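You operate a simulated robot arm through the tools that you are given. There is no shell and no other tool.

Carry out the task below with a simulated robot arm. There is one attempt and no reset: what you move stays moved.

Task
Put the switch block's lamp out, then drop its key cap and the loose one into the feeder tube.
Fine: the lamp goes out by a push on the fitted cap; draw the feeder slide back before the caps go in.

It is judged by the outcome, as a careful person would: the job done as asked, and still so three seconds after it is handed in. It fails if anything else is knocked over, pushed out of place, dropped, spilled or broken. Lids that push on must go on centred and level and be pressed home; caps that screw on are set level and turned clockwise until they are tight.

Robot
A 7-joint arm with a two-finger gripper, fixed in place. Base frame: the origin is at the foot of the arm, x ahead of it, y to its left, z up. Units: m, degrees, N and s.
With the tool pointing down near the work surface it reaches from about 0.3 to 0.74 m from the base axis. Its first joint turns from -166.0 to 166.0 degrees. Payload 2.94 kg.
Tool frame: the origin (TCP) lies between the finger pads and is the grasp point; the fingertips stand 0.03 m ahead of it; z points along the fingers, y is the line along which they close. Largest opening 0.138 m; the body of the gripper starts 0.109 m behind the TCP.
Orientation is that of the tool frame in the base frame, as a unit quaternion [w, x, y, z]. With the fingers straight down and closing along the base's y, the tool's x points along the base's -x, its y along +y and its z along -z.

Tools
- The arm moves only by the tool jog_arm. Its argument "steps" is a list that holds one entry, the list of rows, each a list of 7 numbers: the turn, a rotation vector about the tool's x, y, z in degrees, then the shift along the tool's x, y, z in m, then the gripper command, from -1 (shut) to 1 (fully open), values between in proportion. In form: [[[ax, ay, az, x, y, z, claw], ...]]. A call has 1 to 20 rows; each row is the pose to reach, as a shift and turn from the pose commanded when the call began, along the tool's axes at that moment. A row lasts 0.2 s, in which the tool goes at most 0.05 m and 8.6 degrees; a call with a longer step from one row to the next is refused whole, and so is a gripper value outside its range. Where a pose cannot be reached the arm comes as near as it can. A force on the tool above 40 N (or 10 N above the force at the start of the call, whichever is more), or a blocked arm, ends the call early, and 0.2 s more pass. The fingers move at their own pace and stop on an object; they squeeze with about 27 N. The grip force told is the motor's: it shows also when the fingers shut on nothing. Time passes only in rows, and 0.2 s behind the last, so rows that repeat a pose let the fingers close. The reply holds the time, the measured pose of the TCP, the force on the tool along the base axes, the opening and the grip force, in the units named above and with some noise, with the torque about the TCP (base axes, N m) and any sound that the robot's microphone picked up.
- Cameras (640 x 400 px; columns grow to the right, rows downward): "scene" is fixed at [0.0493, 0.6514, 1.3979]; the picture's right is [-0.68, -0.73, 0.00], its down [-0.27, 0.26, -0.93] and it looks along [0.68, -0.63, -0.37] (base axes); focal length 314 px, centre (320, 200). "wrist" rides on the gripper at [0.071, 0.019, -0.146] in the tool frame; the picture's right is [-0.26, 0.97, 0.00], its down [-0.85, -0.23, -0.48] and it looks along [-0.46, -0.12, 0.88] (tool axes); focal length 280 px, centre (320, 200). There is no depth. A picture from a camera that has moved, and an enlarged one, comes with that camera's place and axes in the base frame and with its lens.
- capture(camera): a new picture of that camera. No time passes.
- raise_lower(by): slides the trunk up (or, below 0, down) by that many m; the arm rides with it, the base frame stays. It gives what a move gives, with no picture.
- zoom(camera, box): a new picture of the part [left, top, right, bottom] of that camera's present view, enlarged. No time passes.
- hand_in(): hands the job in; it is judged then, once.

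Nothing tells you positions but the pictures and the camera data. Unless the task says otherwise, let go and move clear before handing in.

The tools are called as a command line: name --argument value ..., lists and objects as JSON in quotes. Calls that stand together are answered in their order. jog_arm: Moves the arm, as the interface text tells. Its arguments: {"type":"object","properties":{"steps":{"type":"array","items":{"type":"array","items":{"type":"array","items":{"type":"number"}}}}},"required":["steps"]} The other tools are called the same way: raise_lower (by) slides the trunk up or down; capture (camera) takes a picture; zoom (camera, box) takes an enlarged picture of a part of a camera's view; hand_in () hands the job in.

At the start:

```text
time: 0.0
ee_pos: [0.4708, 0.1347, 1.1267]
tool_rot: [0.0, 0.0, 1.0, 0.0]
wrist_force: [0.0, -0.6, 0.4]
torque: [-0.03, 0.0, 0.01]
opening: 0.138
finger_force: 0.1
trunk travel left (down, up): [-0.35, 0.104]
```

scene: 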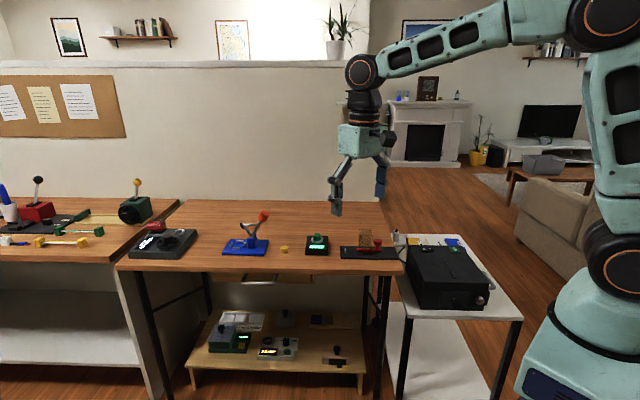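
wrist: 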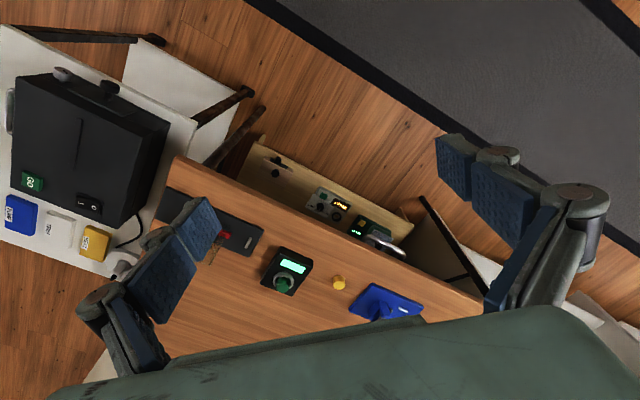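

I see a table with several devices: a dark base with a lever, a blue base with a red-tipped lever, a yellow loose cap, a black block with a green cap and a lit green lamp, and a dark plate with a red slide. I'll zoom in to identify them before moving.

zoom --camera "scene" --box '[200, 190, 420, 290]'

zoom --camera "scene" --box '[280, 215, 410, 280]'

zoom --camera "wrist" --box '[140, 170, 460, 350]'

zoom --camera "scene" --box '[170, 290, 400, 400]'

zoom --camera "scene" --box '[0, 160, 210, 270]'

```text
2.91 times, centred on (310, 240) of scene
camera zoom: at [0.0493, 0.6514, 1.3979], right [-0.68, -0.73, 0.0], down [-0.27, 0.26, -0.93], along [0.68, -0.63, -0.37], focal length 915 px, centre (349, 84)
```

zoom: 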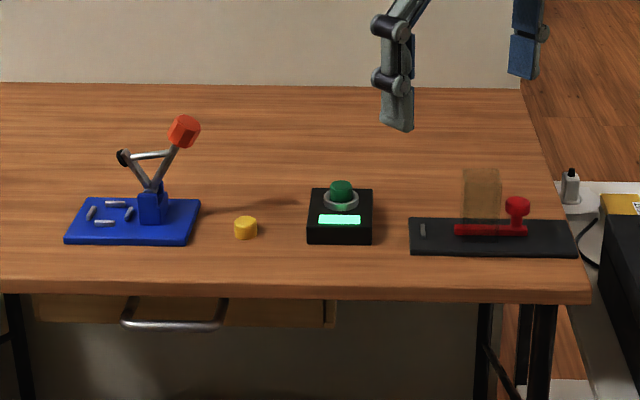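

```text
4.92 times, centred on (345, 248) of scene
camera zoom: at [0.0493, 0.6514, 1.3979], right [-0.68, -0.73, 0.0], down [-0.27, 0.26, -0.93], along [0.68, -0.63, -0.37], focal length 1548 px, centre (197, -34)
```

zoom: 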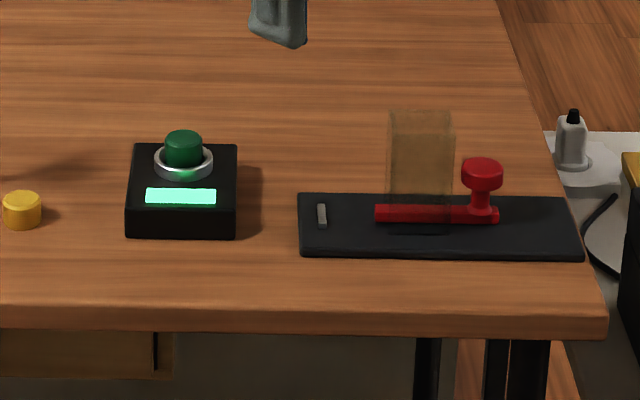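

```text
2.00 times, centred on (300, 260) of wrist
camera zoom: at [0.3989, 0.1538, 1.273], right [0.26, 0.97, 0.0], down [0.85, -0.23, 0.48], along [0.46, -0.12, -0.88], focal length 561 px, centre (360, 80)
```

zoom: 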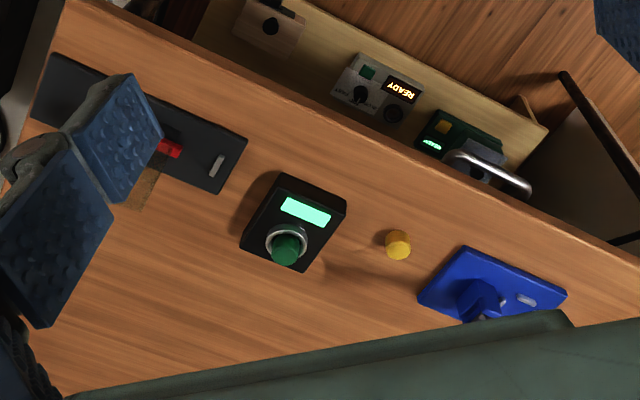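

```text
2.78 times, centred on (285, 345) of scene
camera zoom: at [0.0493, 0.6514, 1.3979], right [-0.68, -0.73, 0.0], down [-0.27, 0.26, -0.93], along [0.68, -0.63, -0.37], focal length 875 px, centre (417, -204)
```

zoom: 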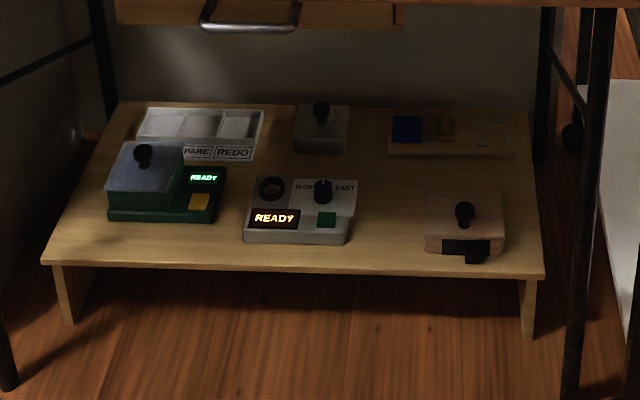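

```text
3.05 times, centred on (105, 215) of scene
camera zoom: at [0.0493, 0.6514, 1.3979], right [-0.68, -0.73, 0.0], down [-0.27, 0.26, -0.93], along [0.68, -0.63, -0.37], focal length 958 px, centre (975, 154)
```

zoom: 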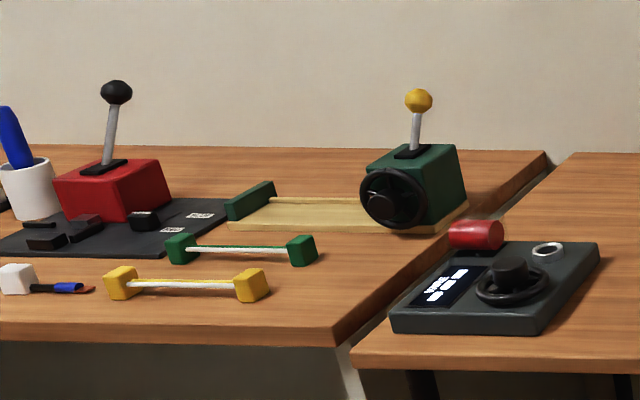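

The black block with the green cap and glowing lamp is the switch block, and the yellow piece left of it looks like the loose cap. The dark plate with the amber tube and red knobbed slide looks like the feeder. I estimate the table top near z≈0.80, with the block at about (0.79, -0.03) and the tube at about (0.64, -0.13), so I'll zoom further to check details.

zoom --camera "scene" --box '[335, 228, 405, 272]'

zoom --camera "scene" --box '[270, 225, 340, 269]'

zoom --camera "wrist" --box '[240, 220, 440, 345]'

zoom --camera "scene" --box '[390, 220, 500, 310]'

```text
9.09 times, centred on (370, 250) of scene
camera zoom: at [0.0493, 0.6514, 1.3979], right [-0.68, -0.73, 0.0], down [-0.27, 0.26, -0.93], along [0.68, -0.63, -0.37], focal length 2858 px, centre (-134, -254)
```

zoom: 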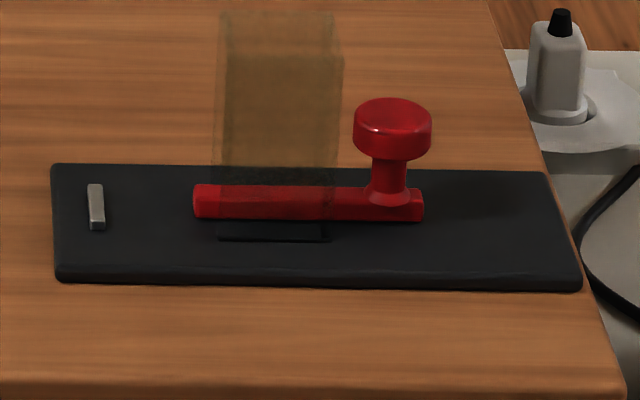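

```text
9.09 times, centred on (305, 247) of scene
camera zoom: at [0.0493, 0.6514, 1.3979], right [-0.68, -0.73, 0.0], down [-0.27, 0.26, -0.93], along [0.68, -0.63, -0.37], focal length 2858 px, centre (456, -227)
```

zoom: 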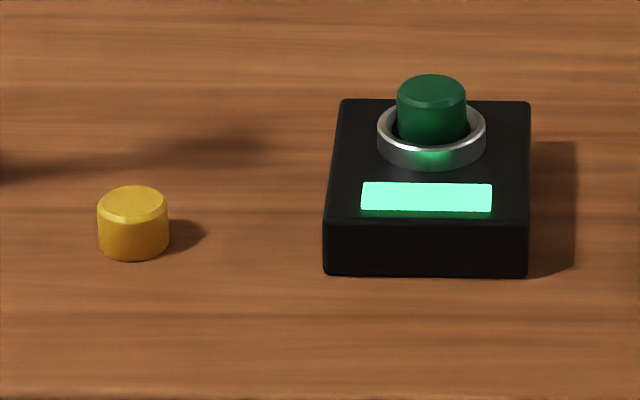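

```text
3.20 times, centred on (340, 282) of wrist
camera zoom: at [0.3989, 0.1538, 1.273], right [0.26, 0.97, 0.0], down [0.85, -0.23, 0.48], along [0.46, -0.12, -0.88], focal length 897 px, centre (256, -64)
```

zoom: 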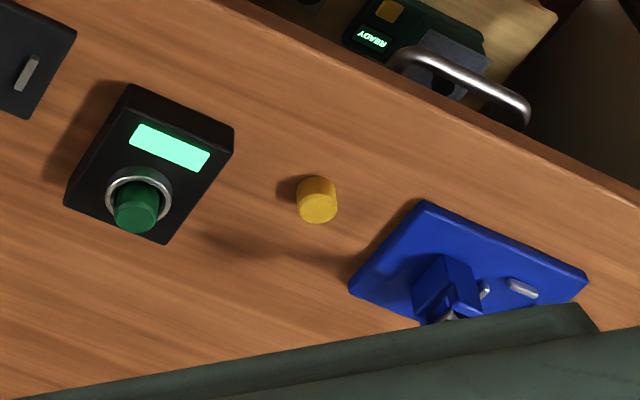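

```text
4.44 times, centred on (445, 265) of scene
camera zoom: at [0.0493, 0.6514, 1.3979], right [-0.68, -0.73, 0.0], down [-0.27, 0.26, -0.93], along [0.68, -0.63, -0.37], focal length 1397 px, centre (-236, -89)
```

zoom: 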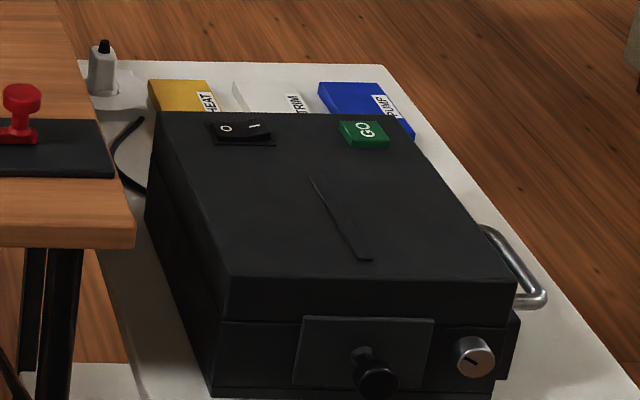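

I identify the green cap in the silver ring as the fitted key cap and the yellow cylinder as the loose one. The red slide passes through the square amber tube and pulls back to the right. I'll lower the trunk a little, then move the gripper over the bench for a closer wrist view.

raise_lower --by -0.1

jog_arm --steps '[[[0, 0, 0, -0.026, -0.035, 0, 1], [0, 0, 0, -0.052, -0.07, 0, 1], [0, 0, 0, -0.078, -0.105, 0, 1], [0, 0, 0, -0.104, -0.14, 0, 1], [0, 0, 0, -0.13, -0.175, 0, 1]]]'

capture --camera "wrist"

capture --camera "scene"

```text
time: 1.3
ee_pos: [0.4709, 0.1354, 1.0266]
tool_rot: [0.0, -0.001, 1.0, 0.0]
wrist_force: [-0.1, -0.1, 0.8]
torque: [-0.02, 0.0, 0.03]
opening: 0.138
finger_force: 0.1
trunk travel left (down, up): [-0.25, 0.204]
```

```text
time: 2.5
ee_pos: [0.6007, -0.0412, 1.0283]
tool_rot: [0.0, 0.0, 1.0, 0.0]
wrist_force: [-0.2, 0.7, 0.2]
torque: [-0.04, -0.02, 0.01]
opening: 0.1378
finger_force: 0.1
trunk travel left (down, up): [-0.25, 0.204]
```

```text
taken
camera wrist: at [0.5287, -0.0216, 1.1735], right [0.26, 0.97, 0.0], down [0.85, -0.23, 0.47], along [0.46, -0.12, -0.88], focal length 280 px, centre (320, 200)
```

wrist: 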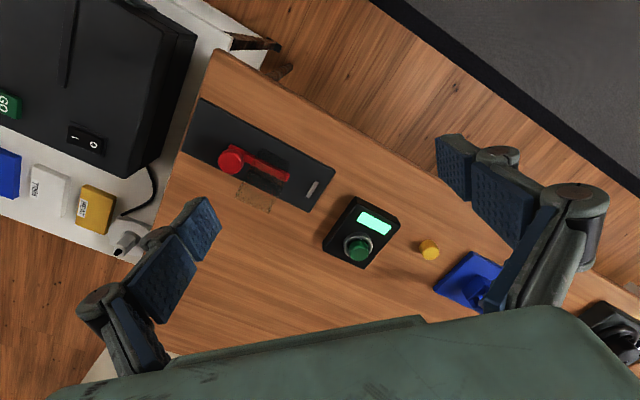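

```text
taken
```

scene: 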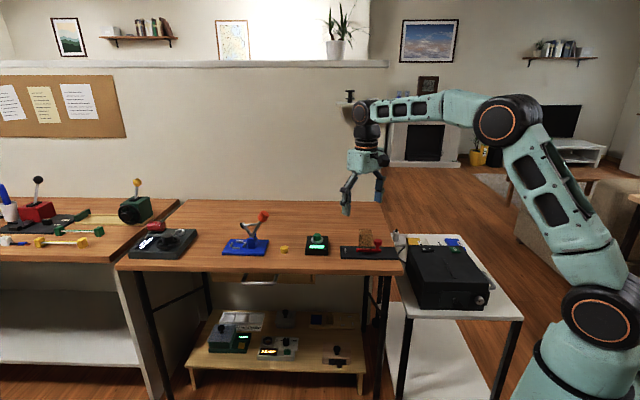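

The wrist view now shows the feeder, block and yellow cap all together. I'll enlarge each to fix positions accurately.

zoom --camera "wrist" --box '[180, 90, 340, 215]'

zoom --camera "wrist" --box '[310, 185, 470, 310]'

```text
3.20 times, centred on (260, 152) of wrist
camera zoom: at [0.5287, -0.0216, 1.1735], right [0.26, 0.97, 0.0], down [0.85, -0.23, 0.47], along [0.46, -0.12, -0.88], focal length 897 px, centre (512, 352)
```

zoom: 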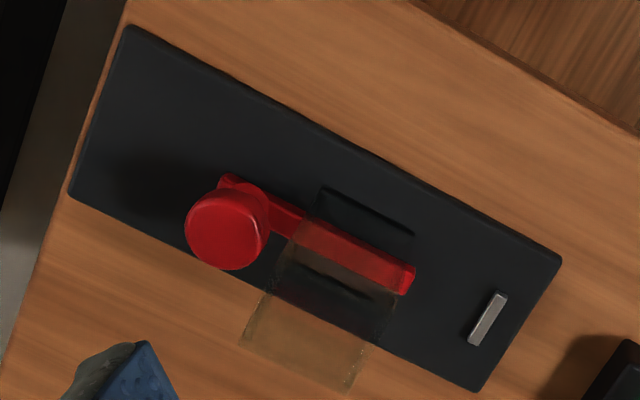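

```text
3.20 times, centred on (390, 248) of wrist
camera zoom: at [0.5287, -0.0216, 1.1735], right [0.26, 0.97, 0.0], down [0.85, -0.23, 0.47], along [0.46, -0.12, -0.88], focal length 897 px, centre (96, 48)
```

zoom: 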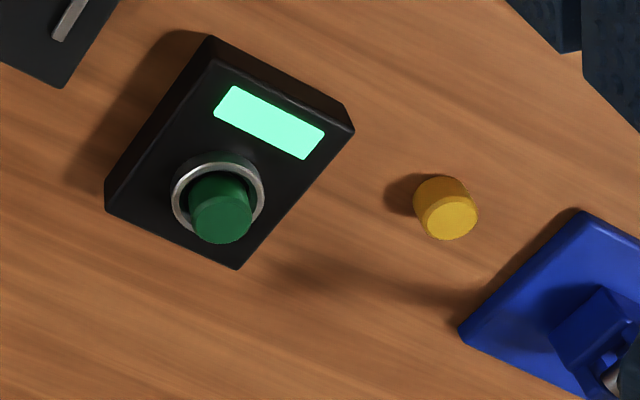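

Triangulated so far: green cap top ≈ (0.796, -0.034, 0.851), yellow cap top ≈ (0.851, 0.075, 0.819), knob top ≈ (0.617, -0.158, 0.853). I want a closer look at the tube before any contact.

zoom --camera "wrist" --box '[220, 130, 300, 220]'

zoom --camera "scene" --box '[350, 222, 386, 260]'

```text
4.44 times, centred on (260, 175) of wrist
camera zoom: at [0.5287, -0.0216, 1.1735], right [0.26, 0.97, 0.0], down [0.85, -0.23, 0.47], along [0.46, -0.12, -0.88], focal length 1246 px, centre (587, 311)
```

zoom: 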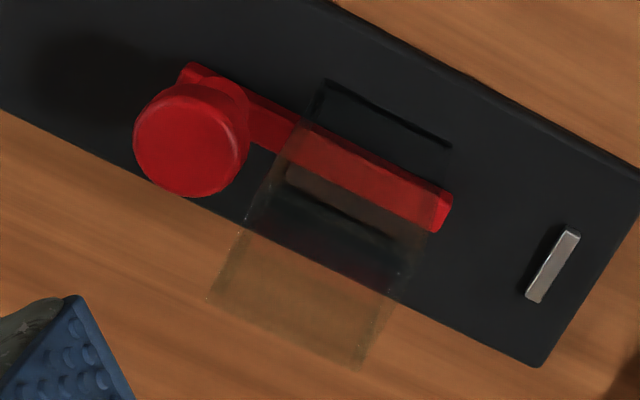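

```text
10.53 times, centred on (368, 241) of scene
camera zoom: at [0.0493, 0.6514, 1.3979], right [-0.68, -0.73, 0.0], down [-0.27, 0.26, -0.93], along [0.68, -0.63, -0.37], focal length 3310 px, centre (-185, -232)
```

zoom: 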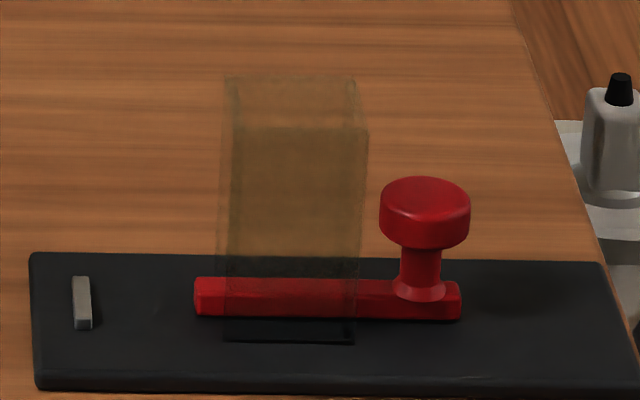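

The tube sits at about (0.647, -0.124) with its top near z≈0.89, and the knob is about 4.5 cm from it along the plate. The block is beyond vertical reach, so I'll tilt the tool outward 25°, shut the fingers and hover near the green cap for the lamp press.

jog_arm --steps '[[[0, -6.5, 0, -0.035, 0.002, 0.017, -1], [0, -13, 0, -0.07, 0.004, 0.034, -1], [0, -19.5, 0, -0.105, 0.006, 0.051, -1], [0, -25, 0, -0.14, 0.008, 0.068, -1], [0, -25, 0, -0.14, 0.008, 0.068, -1]]]'

capture --camera "wrist"

capture --camera "scene"

```text
time: 3.7
ee_pos: [0.739, -0.0328, 0.9565]
tool_rot: [0.217, 0.0, 0.976, 0.0]
wrist_force: [0.4, 0.4, 0.2]
torque: [0.02, 0.0, -0.02]
opening: 0.0
finger_force: 26.7
trunk travel left (down, up): [-0.25, 0.204]
```

```text
taken
camera wrist: at [0.6127, -0.0147, 1.0588], right [0.24, 0.97, 0.11], down [0.57, -0.23, 0.79], along [0.79, -0.12, -0.6], focal length 280 px, centre (320, 200)
```

wrist: 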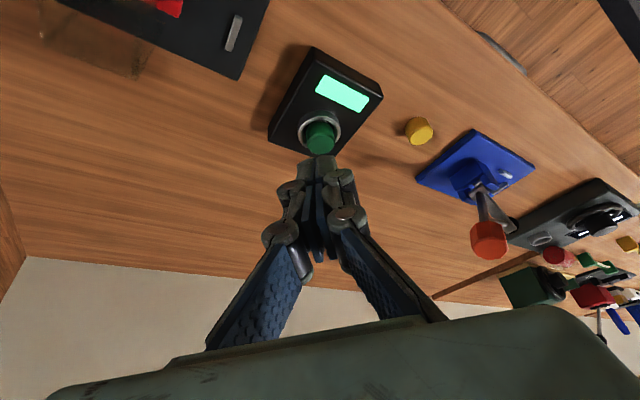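

```text
taken
```

scene: 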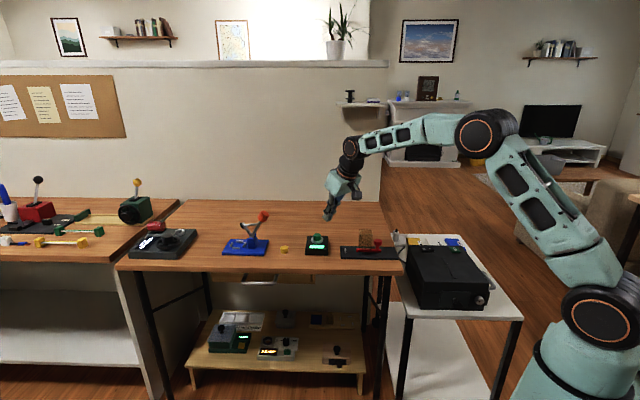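

The shut fingers hover just in front of the green cap, and no limits were hit. I'll zoom in to verify the cap position from this nearer viewpoint.

zoom --camera "wrist" --box '[260, 80, 380, 180]'

zoom --camera "scene" --box '[280, 190, 380, 260]'

```text
4.00 times, centred on (320, 130) of wrist
camera zoom: at [0.6127, -0.0147, 1.0588], right [0.24, 0.97, 0.11], down [0.57, -0.23, 0.79], along [0.79, -0.12, -0.6], focal length 1122 px, centre (320, 480)
```

zoom: 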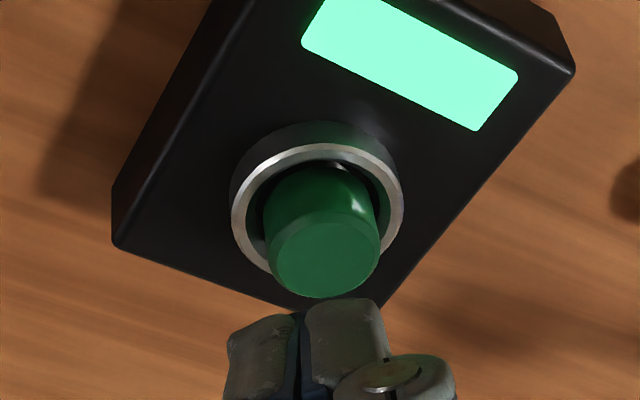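

```text
5.71 times, centred on (330, 225) of scene
camera zoom: at [0.0493, 0.6514, 1.3979], right [-0.68, -0.73, 0.0], down [-0.27, 0.26, -0.93], along [0.68, -0.63, -0.37], focal length 1797 px, centre (263, 57)
```

zoom: 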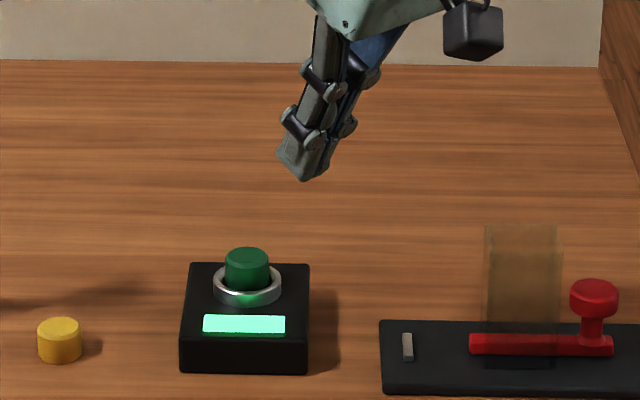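

The predicted and observed cap centre agree within a pixel, so I'll take the cap top as (0.796, -0.034, 0.851). I'll move the closed fingertips to about 1.3 cm above the cap centre.

jog_arm --steps '[[[0, 0, 0, -0.0082, -0.0004, 0.0257, -1], [0, 0, 0, -0.0164, -0.0008, 0.0515, -1], [0, 0, 0, -0.0246, -0.0012, 0.0772, -1], [0, 0, 0, -0.0246, -0.0012, 0.0772, -1]]]'

zoom --camera "wrist" --box '[240, 80, 400, 205]'

zoom --camera "scene" --box '[280, 200, 360, 260]'

```text
time: 4.7
ee_pos: [0.7946, -0.0323, 0.8983]
tool_rot: [0.217, 0.0, 0.976, 0.0]
wrist_force: [-0.3, 0.3, -0.4]
torque: [0.0, 0.0, 0.0]
opening: 0.0
finger_force: 26.6
trunk travel left (down, up): [-0.25, 0.204]
```

```text
3.20 times, centred on (320, 142) of wrist
camera zoom: at [0.6678, -0.0137, 1.001], right [0.24, 0.97, 0.11], down [0.57, -0.23, 0.79], along [0.79, -0.12, -0.6], focal length 897 px, centre (320, 384)
```

zoom: 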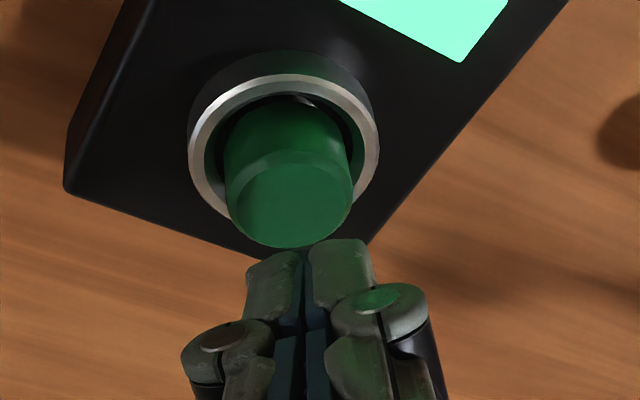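

```text
6.67 times, centred on (320, 230) of scene
camera zoom: at [0.0493, 0.6514, 1.3979], right [-0.68, -0.73, 0.0], down [-0.27, 0.26, -0.93], along [0.68, -0.63, -0.37], focal length 2096 px, centre (320, 0)
```

zoom: 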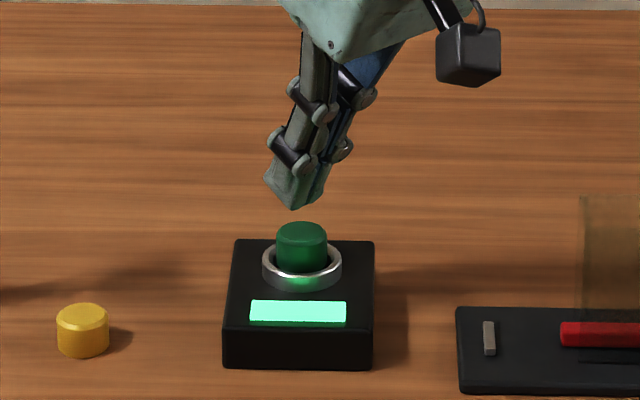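

The fingertip edge is centred over the cap with about 1.5 cm to go. I'll press straight down in small steps and watch the force and sound.

jog_arm --steps '[[[0, 0, 0, 0.0042, -0.0012, 0.0091, -1], [0, 0, 0, 0.0055, -0.0012, 0.0118, -1], [0, 0, 0, 0.0064, -0.0012, 0.0136, -1], [0, 0, 0, 0.0072, -0.0012, 0.0154, -1], [0, 0, 0, 0.0076, -0.0012, 0.0163, -1]]]'

zoom --camera "scene" --box '[280, 200, 360, 260]'

```text
time: 5.9
ee_pos: [0.7961, -0.0359, 0.8805]
tool_rot: [0.216, 0.0, 0.976, 0.0]
wrist_force: [0.3, -0.3, -0.9]
torque: [-0.01, -0.02, 0.0]
opening: 0.0062
finger_force: 27.3
trunk travel left (down, up): [-0.25, 0.204]
```

```text
6.67 times, centred on (320, 230) of scene
camera zoom: at [0.0493, 0.6514, 1.3979], right [-0.68, -0.73, 0.0], down [-0.27, 0.26, -0.93], along [0.68, -0.63, -0.37], focal length 2096 px, centre (320, 0)
```

zoom: 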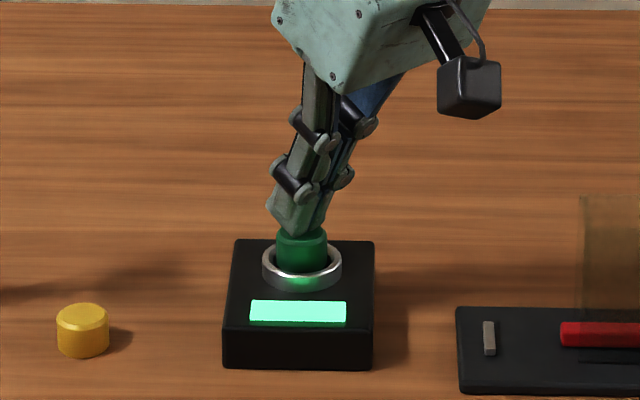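

The lamp is still lit and the fingers have spread slightly, to about 6 mm. I'll look closely before pressing further.

zoom --camera "wrist" --box '[240, 80, 400, 205]'

zoom --camera "scene" --box '[300, 220, 340, 250]'

```text
3.20 times, centred on (320, 142) of wrist
camera zoom: at [0.6689, -0.016, 0.9833], right [0.24, 0.97, 0.11], down [0.57, -0.23, 0.79], along [0.79, -0.12, -0.6], focal length 897 px, centre (320, 384)
```

zoom: 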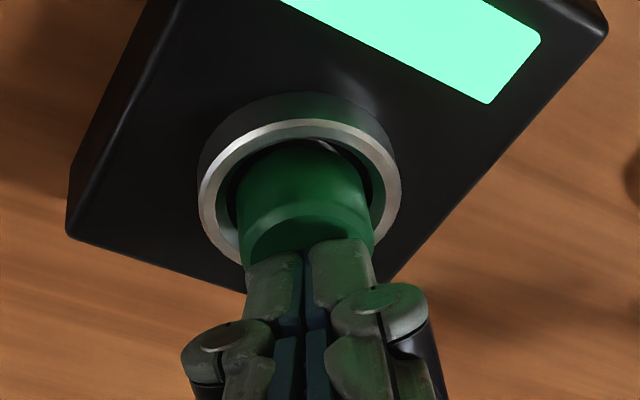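

```text
13.33 times, centred on (320, 235) of scene
camera zoom: at [0.0493, 0.6514, 1.3979], right [-0.68, -0.73, 0.0], down [-0.27, 0.26, -0.93], along [0.68, -0.63, -0.37], focal length 4192 px, centre (320, -267)
```

zoom: 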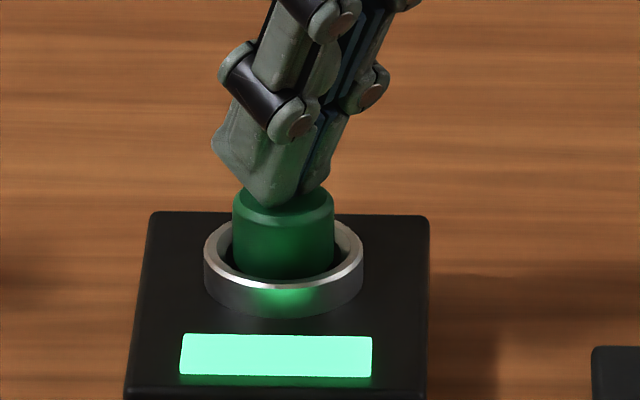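

Contact is only just starting, with almost no force yet. I'll continue down in 1 mm steps.

jog_arm --steps '[[[0, 0, 0, 0.0004, 0.001, 0.0009, -1], [0, 0, 0, 0.0008, 0.0015, 0.0018, -1], [0, 0, 0, 0.0013, 0.0015, 0.0027, -1], [0, 0, 0, 0.0017, 0.0015, 0.0036, -1]]]'

zoom --camera "scene" --box '[300, 220, 340, 250]'

```text
time: 6.9
ee_pos: [0.7946, -0.0341, 0.8782]
tool_rot: [0.217, 0.0, 0.976, 0.0]
wrist_force: [-0.5, -0.1, 2.0]
torque: [0.01, -0.01, 0.03]
opening: 0.0058
finger_force: 27.0
trunk travel left (down, up): [-0.25, 0.204]
heard: click
```

```text
13.33 times, centred on (320, 235) of scene
camera zoom: at [0.0493, 0.6514, 1.3979], right [-0.68, -0.73, 0.0], down [-0.27, 0.26, -0.93], along [0.68, -0.63, -0.37], focal length 4192 px, centre (320, -267)
```

zoom: 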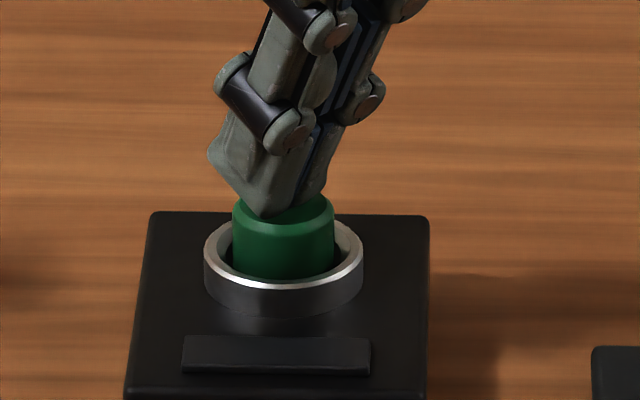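

I heard a click and the lamp is out. I'll retract straight up without touching the cap again.

jog_arm --steps '[[[0, 0, 0, -0.0113, 0, -0.0242, -1], [0, 0, 0, -0.0226, 0, -0.0483, -1], [0, 0, 0, -0.0339, 0, -0.0725, -1]]]'

zoom --camera "scene" --box '[280, 215, 360, 265]'

jog_arm --steps '[[[0, 5, 0, 0.0287, -0.0248, -0.0227, -1], [0, 10, 0, 0.0574, -0.0496, -0.0454, -1], [0, 15, 0, 0.086, -0.0744, -0.0681, -1], [0, 20, 0, 0.1147, -0.0992, -0.0908, -1], [0, 25, 0, 0.1434, -0.124, -0.1135, -1], [0, 25, 0, 0.1434, -0.124, -0.1135, -1]]]'

jog_arm --steps '[[[0, 0, -7.5, 0, 0, 0, -0.5], [0, 0, -15, 0, 0, 0, -0.13], [0, 0, -22.5, 0, 0, 0, -0.13], [0, 0, -30, 0, 0, 0, -0.13], [0, 0, -37.5, 0, 0, 0, -0.13], [0, 0, -45, 0, 0, 0, -0.13], [0, 0, -45, 0, 0, 0, -0.13]]]'

capture --camera "wrist"

capture --camera "scene"

```text
time: 7.7
ee_pos: [0.7944, -0.0324, 0.9583]
tool_rot: [0.216, 0.0, 0.976, -0.001]
wrist_force: [0.1, 0.4, -0.3]
torque: [0.0, 0.0, -0.01]
opening: 0.0
finger_force: 27.1
trunk travel left (down, up): [-0.25, 0.204]
```

```text
8.00 times, centred on (320, 240) of scene
camera zoom: at [0.0493, 0.6514, 1.3979], right [-0.68, -0.73, 0.0], down [-0.27, 0.26, -0.93], along [0.68, -0.63, -0.37], focal length 2515 px, centre (320, -120)
```

zoom: 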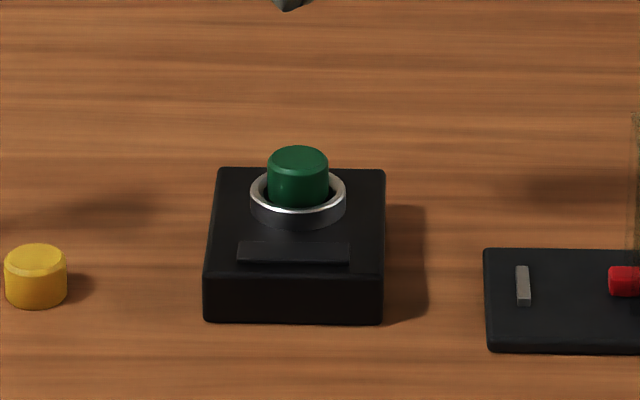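

```text
time: 9.1
ee_pos: [0.6167, -0.1605, 1.0006]
tool_rot: [0.0, 0.0, 1.0, 0.0]
wrist_force: [0.7, -0.7, 0.4]
torque: [0.02, 0.02, 0.05]
opening: 0.0
finger_force: 27.3
trunk travel left (down, up): [-0.25, 0.204]
```

```text
time: 10.7
ee_pos: [0.6173, -0.1571, 0.9998]
tool_rot: [-0.001, -0.383, 0.924, 0.0]
wrist_force: [-0.2, 0.2, 0.2]
torque: [0.0, -0.03, 0.02]
opening: 0.0602
finger_force: 0.1
trunk travel left (down, up): [-0.25, 0.204]
```

```text
taken
camera wrist: at [0.5532, -0.194, 1.1455], right [-0.5, 0.87, 0.0], down [0.76, 0.44, 0.48], along [0.41, 0.24, -0.88], focal length 280 px, centre (320, 200)
```

wrist: 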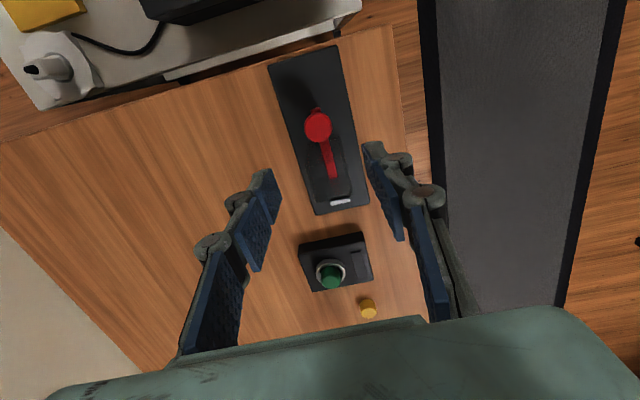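

```text
taken
```

scene: 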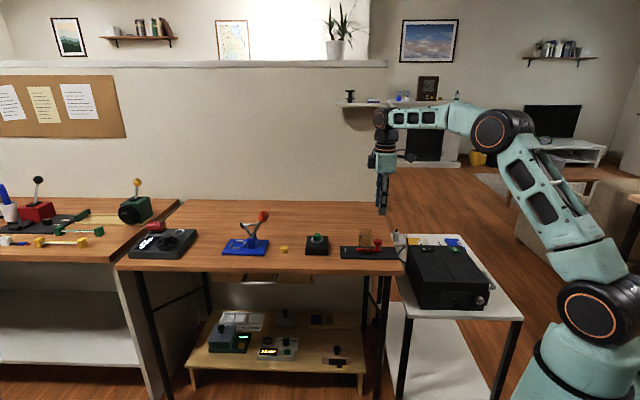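

The lamp stays out, and the gripper is now vertical above the knob, turned to close across the slide. I'll zoom in to verify the knob and tube positions.

zoom --camera "wrist" --box '[260, 70, 390, 215]'

zoom --camera "wrist" --box '[295, 95, 355, 190]'

zoom --camera "scene" --box '[335, 190, 405, 265]'

```text
2.76 times, centred on (325, 142) of wrist
camera zoom: at [0.5532, -0.194, 1.1455], right [-0.5, 0.87, 0.0], down [0.76, 0.44, 0.48], along [0.41, 0.24, -0.88], focal length 774 px, centre (306, 359)
```

zoom: 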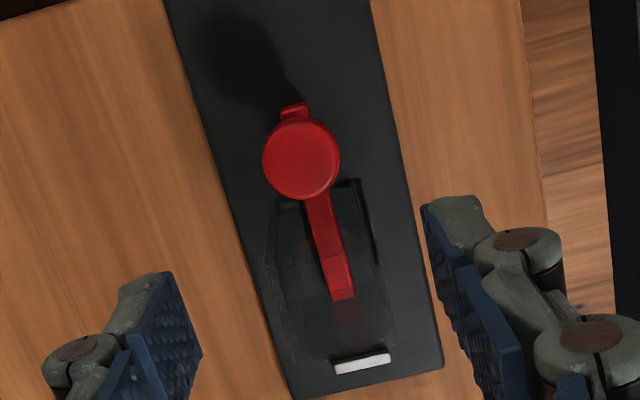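

```text
4.21 times, centred on (325, 142) of wrist
camera zoom: at [0.5532, -0.194, 1.1455], right [-0.5, 0.87, 0.0], down [0.76, 0.44, 0.48], along [0.41, 0.24, -0.88], focal length 1181 px, centre (299, 442)
```

zoom: 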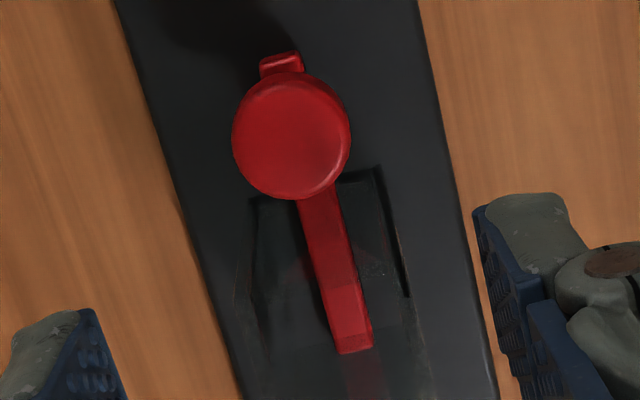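

```text
5.33 times, centred on (370, 228) of scene
camera zoom: at [0.0493, 0.6514, 1.3979], right [-0.68, -0.73, 0.0], down [-0.27, 0.26, -0.93], along [0.68, -0.63, -0.37], focal length 1677 px, centre (53, 53)
```

zoom: 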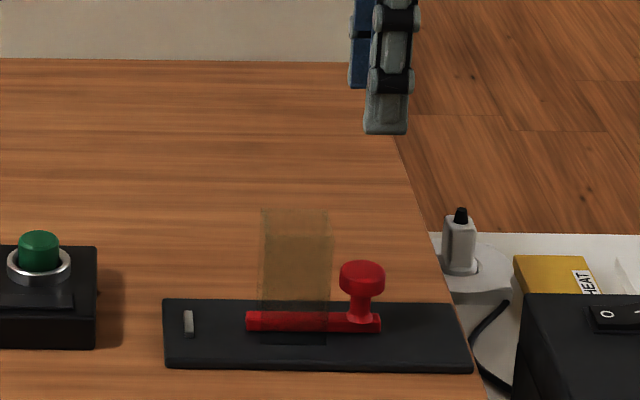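

The knob centre agrees to about 1 mm, so I'll descend with the fingers straddling the knob head and check before closing.

jog_arm --steps '[[[0, 0, 0, 0.0004, 0, 0.04, -0.13], [0, 0, 0, 0.0008, -0.0003, 0.08, -0.13], [0, 0, 0, 0.0016, -0.0006, 0.11, -0.13], [0, 0, 0, 0.0016, -0.0006, 0.127, -0.13], [0, 0, 0, 0.0016, -0.0006, 0.136, -0.13], [0, 0, 0, 0.0016, -0.0006, 0.136, -0.13]]]'

zoom --camera "scene" --box '[335, 205, 405, 265]'

capture --camera "wrist"

```text
time: 12.1
ee_pos: [0.617, -0.1595, 0.8642]
tool_rot: [0.0, -0.382, 0.924, -0.001]
wrist_force: [0.4, -0.2, -0.6]
torque: [0.0, 0.02, -0.03]
opening: 0.0602
finger_force: 0.1
trunk travel left (down, up): [-0.25, 0.204]
```

```text
6.67 times, centred on (370, 235) of scene
camera zoom: at [0.0493, 0.6514, 1.3979], right [-0.68, -0.73, 0.0], down [-0.27, 0.26, -0.93], along [0.68, -0.63, -0.37], focal length 2096 px, centre (-13, -33)
```

zoom: 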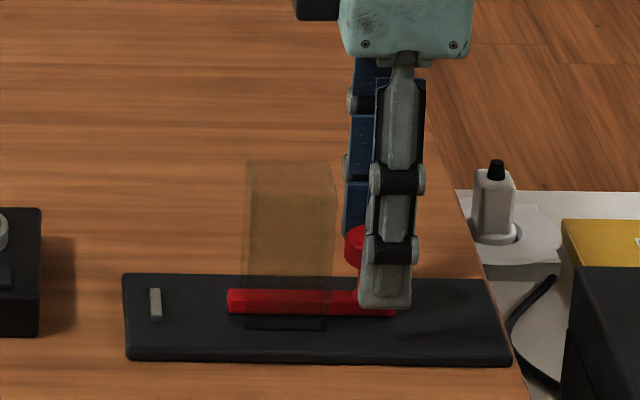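

```text
taken
camera wrist: at [0.5529, -0.1959, 1.0097], right [-0.5, 0.87, 0.0], down [0.76, 0.44, 0.48], along [0.41, 0.24, -0.88], focal length 280 px, centre (320, 200)
```

wrist: 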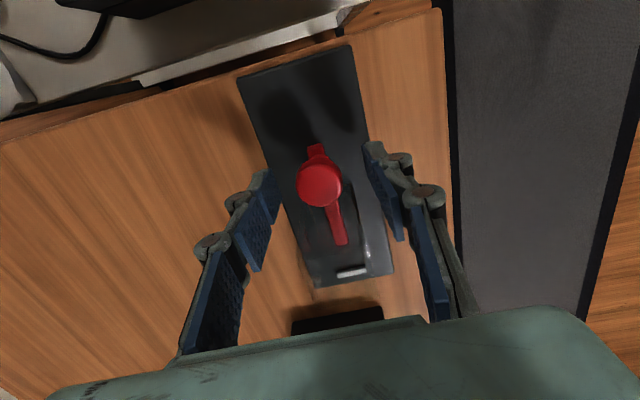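

The knob head lies centred between the fingertips, clear of the tube. I'll close on it.

jog_arm --steps '[[[0, 0, 0, 0, 0, 0, -0.5], [0, 0, 0, 0, 0, 0, -0.8], [0, 0, 0, 0, 0, 0, -0.8], [0, 0, 0, 0, 0, 0, -0.8]]]'

zoom --camera "wrist" --box '[240, 110, 400, 290]'

```text
time: 13.1
ee_pos: [0.6174, -0.1599, 0.8621]
tool_rot: [0.0, -0.383, 0.924, 0.0]
wrist_force: [3.9, -2.9, -1.2]
torque: [-0.08, -0.06, -0.02]
opening: 0.029
finger_force: 45.3
trunk travel left (down, up): [-0.25, 0.204]
```

```text
2.22 times, centred on (320, 200) of wrist
camera zoom: at [0.5533, -0.1964, 1.0098], right [-0.5, 0.87, 0.0], down [0.76, 0.44, 0.48], along [0.41, 0.24, -0.88], focal length 623 px, centre (320, 200)
```

zoom: 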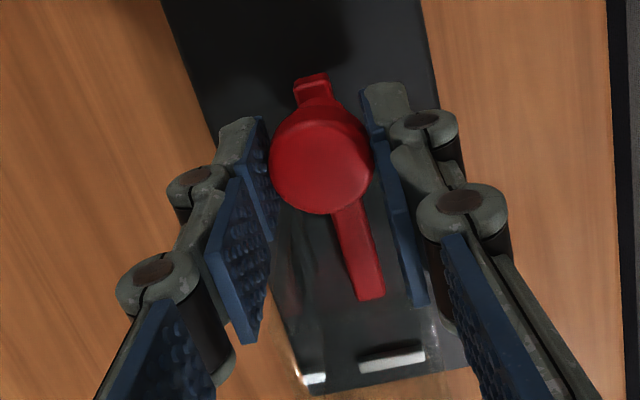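

The fingers hold the knob at 29 mm opening with a small side load. I'll pull the slide back 2 cm first, easing that load, and check that the plate stays put.

jog_arm --steps '[[[0, 0, 0, 0.003, -0.0005, 0, -0.8], [0, 0, 0, 0.008, -0.001, 0, -0.8], [0, 0, 0, 0.014, -0.001, 0, -0.8], [0, 0, 0, 0.02, -0.001, 0, -0.8]]]'

zoom --camera "scene" --box '[335, 205, 405, 265]'

```text
time: 14.1
ee_pos: [0.6041, -0.1746, 0.8631]
tool_rot: [0.001, -0.383, 0.924, 0.0]
wrist_force: [0.3, 0.8, 2.0]
torque: [0.17, -0.04, 0.05]
opening: 0.0288
finger_force: 45.2
trunk travel left (down, up): [-0.25, 0.204]
```

```text
6.67 times, centred on (370, 235) of scene
camera zoom: at [0.0493, 0.6514, 1.3979], right [-0.68, -0.73, 0.0], down [-0.27, 0.26, -0.93], along [0.68, -0.63, -0.37], focal length 2096 px, centre (-13, -33)
```

zoom: 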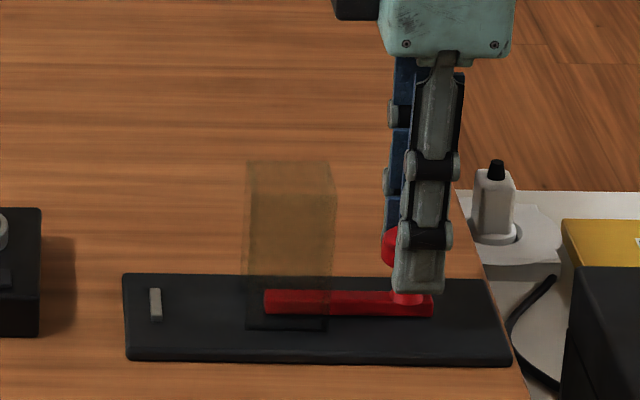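

The slide follows freely and the plate has not moved. I'll continue drawing it back about 3.5 cm more, watching for its stop.

jog_arm --steps '[[[0, 0, 0, 0.006, 0, 0, -0.8], [0, 0, 0, 0.012, 0, 0, -0.8], [0, 0, 0, 0.018, 0, 0, -0.8], [0, 0, 0, 0.024, 0, 0, -0.8], [0, 0, 0, 0.029, 0, 0, -0.8], [0, 0, 0, 0.033, 0, 0, -0.8], [0, 0, 0, 0.035, 0, 0, -0.8]]]'

zoom --camera "scene" --box '[335, 205, 405, 265]'

```text
time: 15.7
ee_pos: [0.5799, -0.1978, 0.8628]
tool_rot: [0.002, -0.383, 0.924, 0.0]
wrist_force: [11.7, 0.9, 1.7]
torque: [-0.61, 0.37, -0.08]
opening: 0.0289
finger_force: 44.7
trunk travel left (down, up): [-0.25, 0.204]
```

```text
6.67 times, centred on (370, 235) of scene
camera zoom: at [0.0493, 0.6514, 1.3979], right [-0.68, -0.73, 0.0], down [-0.27, 0.26, -0.93], along [0.68, -0.63, -0.37], focal length 2096 px, centre (-13, -33)
```

zoom: 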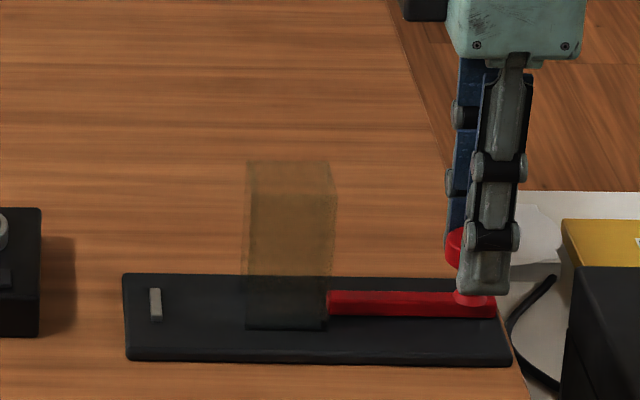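

The slide has met its end stop with its tip now just out of the tube. I'll ease the pull, open, and lift clear.

jog_arm --steps '[[[0, 0, 0, -0.001, 0, 0, -0.8], [0, 0, 0, -0.0015, 0, 0, -0.6], [0, 0, 0, -0.0015, 0, 0, -0.3], [0, 0, 0, -0.0015, 0, 0, -0.13], [0, 0, 0, -0.0015, 0, 0, -0.13]]]'

jog_arm --steps '[[[0, 0, 0, 0, 0, -0.02, -0.13], [0, 0, 0, 0, 0, -0.06, -0.13], [0, 0, 0, 0, 0, -0.1, -0.13], [0, 0, 0, 0, 0, -0.14, -0.13], [0, 0, 0, 0, 0, -0.14, -0.13]]]'

zoom --camera "scene" --box '[335, 205, 405, 265]'

capture --camera "wrist"

```text
time: 16.9
ee_pos: [0.5794, -0.1963, 0.8642]
tool_rot: [0.0, -0.383, 0.924, 0.0]
wrist_force: [-0.1, -0.7, -0.1]
torque: [-0.03, -0.01, 0.0]
opening: 0.06
finger_force: 0.1
trunk travel left (down, up): [-0.25, 0.204]
```

```text
time: 18.1
ee_pos: [0.5806, -0.1955, 1.0041]
tool_rot: [0.0, -0.383, 0.924, 0.0]
wrist_force: [-0.1, 0.3, -0.2]
torque: [0.01, -0.01, -0.01]
opening: 0.0602
finger_force: 0.0
trunk travel left (down, up): [-0.25, 0.204]
```

```text
6.67 times, centred on (370, 235) of scene
camera zoom: at [0.0493, 0.6514, 1.3979], right [-0.68, -0.73, 0.0], down [-0.27, 0.26, -0.93], along [0.68, -0.63, -0.37], focal length 2096 px, centre (-13, -33)
```

zoom: 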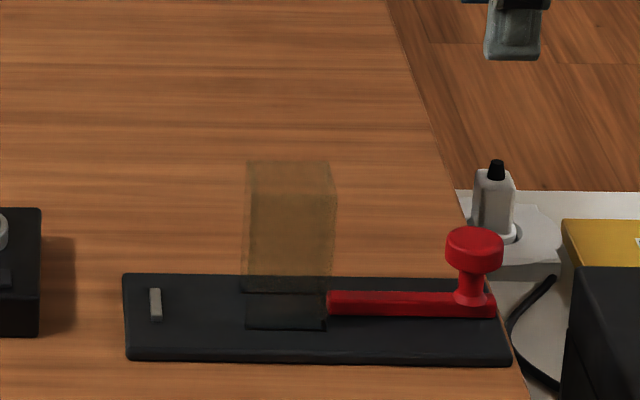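

```text
taken
camera wrist: at [0.5166, -0.2325, 1.1499], right [-0.5, 0.87, 0.0], down [0.76, 0.44, 0.48], along [0.41, 0.24, -0.88], focal length 280 px, centre (320, 200)
```

wrist: 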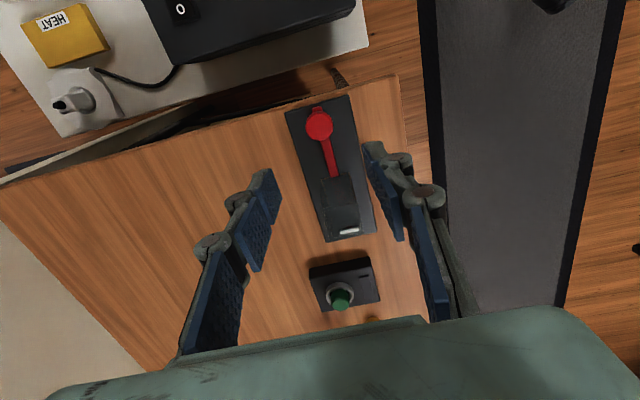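

The slide rests drawn back and the tube is clear. I'll zoom on the tube from here to fix its opening position.

zoom --camera "wrist" --box '[290, 150, 390, 250]'

zoom --camera "scene" --box '[354, 224, 380, 250]'

```text
4.00 times, centred on (340, 200) of wrist
camera zoom: at [0.5166, -0.2325, 1.1499], right [-0.5, 0.87, 0.0], down [0.76, 0.44, 0.48], along [0.41, 0.24, -0.88], focal length 1122 px, centre (240, 200)
```

zoom: 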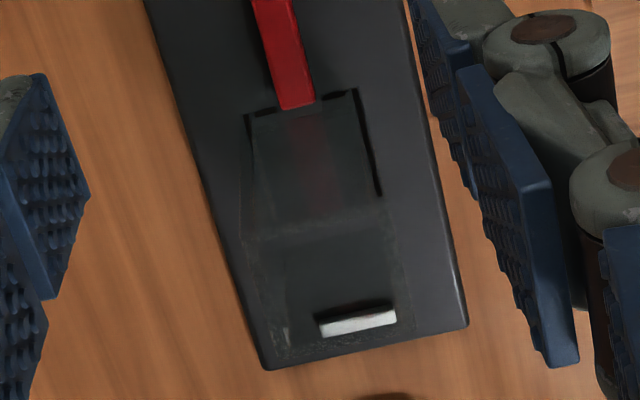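

```text
15.38 times, centred on (367, 237) of scene
camera zoom: at [0.0493, 0.6514, 1.3979], right [-0.68, -0.73, 0.0], down [-0.27, 0.26, -0.93], along [0.68, -0.63, -0.37], focal length 4837 px, centre (-403, -369)
```

zoom: 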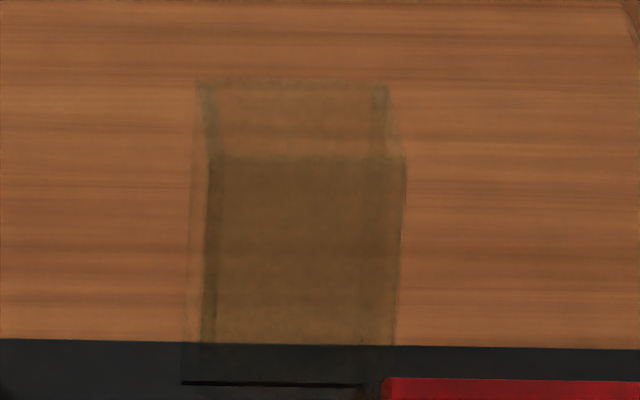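

I want a straight-down view of the tube opening to gauge its inner width. I'll move so the wrist camera sits right above the tube.

jog_arm --steps '[[[0, 0, 0, -0.04, -0.004, 0, -0.13], [0, 0, 0, -0.08, -0.008, 0, -0.13], [0, 0, 0, -0.125, -0.012, 0, -0.13], [0, 0, 0, -0.1686, -0.0157, 0, -0.13], [0, 0, 0, -0.1686, -0.0157, 0, -0.13]]]'

capture --camera "wrist"

zoom --camera "wrist" --box '[260, 0, 380, 110]'

```text
time: 19.3
ee_pos: [0.6962, -0.0887, 0.9957]
tool_rot: [-0.001, -0.383, 0.924, 0.0]
wrist_force: [-0.6, -0.2, -0.3]
torque: [-0.01, -0.01, 0.0]
opening: 0.06
finger_force: 0.0
out of reach, approached as far as the arm can: row 4, 5
trunk travel left (down, up): [-0.25, 0.204]
```

```text
taken
camera wrist: at [0.6321, -0.1257, 1.1416], right [-0.5, 0.87, 0.0], down [0.76, 0.44, 0.47], along [0.41, 0.24, -0.88], focal length 280 px, centre (320, 200)
```

wrist: 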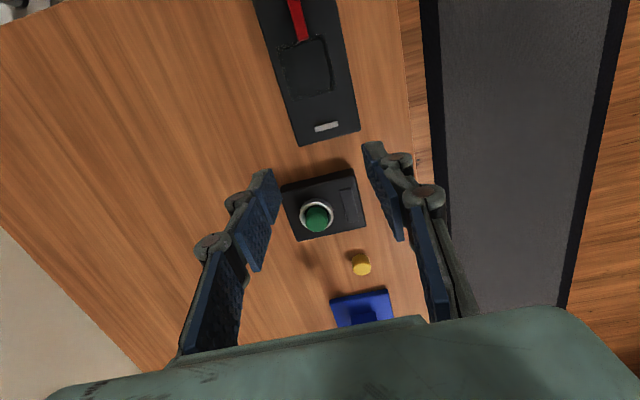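

```text
3.64 times, centred on (320, 55) of wrist
camera zoom: at [0.6321, -0.1257, 1.1416], right [-0.5, 0.87, 0.0], down [0.76, 0.44, 0.47], along [0.41, 0.24, -0.88], focal length 1020 px, centre (320, 727)
```

zoom: 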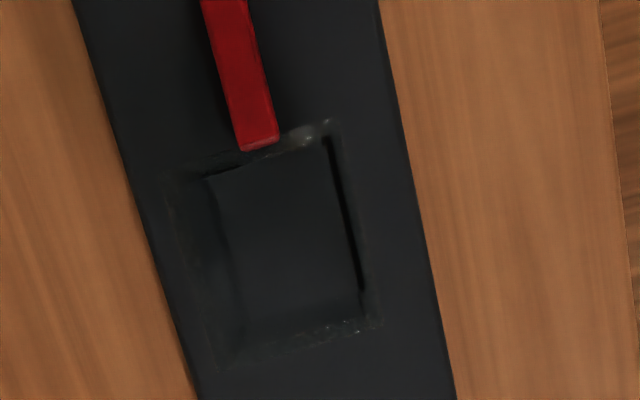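

The arm stopped at its reach limit, but the view is good. The tube's top centre comes out at about (0.649, -0.128) with rim z≈0.888 and a roughly 4 cm outer square. Next I'll check the switch block and cap from here.

zoom --camera "wrist" --box '[280, 160, 380, 245]'

zoom --camera "scene" --box '[300, 226, 340, 262]'

zoom --camera "wrist" --box '[320, 240, 420, 325]'

```text
4.71 times, centred on (330, 202) of wrist
camera zoom: at [0.6321, -0.1257, 1.1416], right [-0.5, 0.87, 0.0], down [0.76, 0.44, 0.47], along [0.41, 0.24, -0.88], focal length 1320 px, centre (273, 188)
```

zoom: 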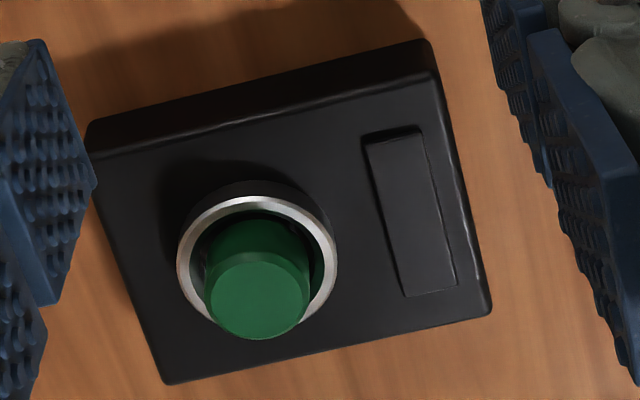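

```text
11.11 times, centred on (320, 244) of scene
camera zoom: at [0.0493, 0.6514, 1.3979], right [-0.68, -0.73, 0.0], down [-0.27, 0.26, -0.93], along [0.68, -0.63, -0.37], focal length 3494 px, centre (320, -289)
```

zoom: 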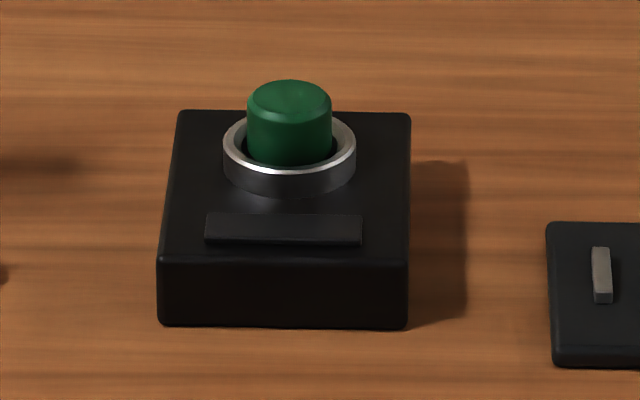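

```text
4.71 times, centred on (370, 282) of wrist
camera zoom: at [0.6321, -0.1257, 1.1416], right [-0.5, 0.87, 0.0], down [0.76, 0.44, 0.47], along [0.41, 0.24, -0.88], focal length 1320 px, centre (85, -188)
```

zoom: 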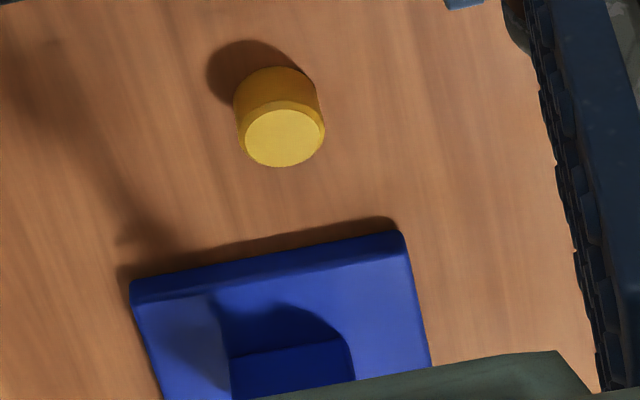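

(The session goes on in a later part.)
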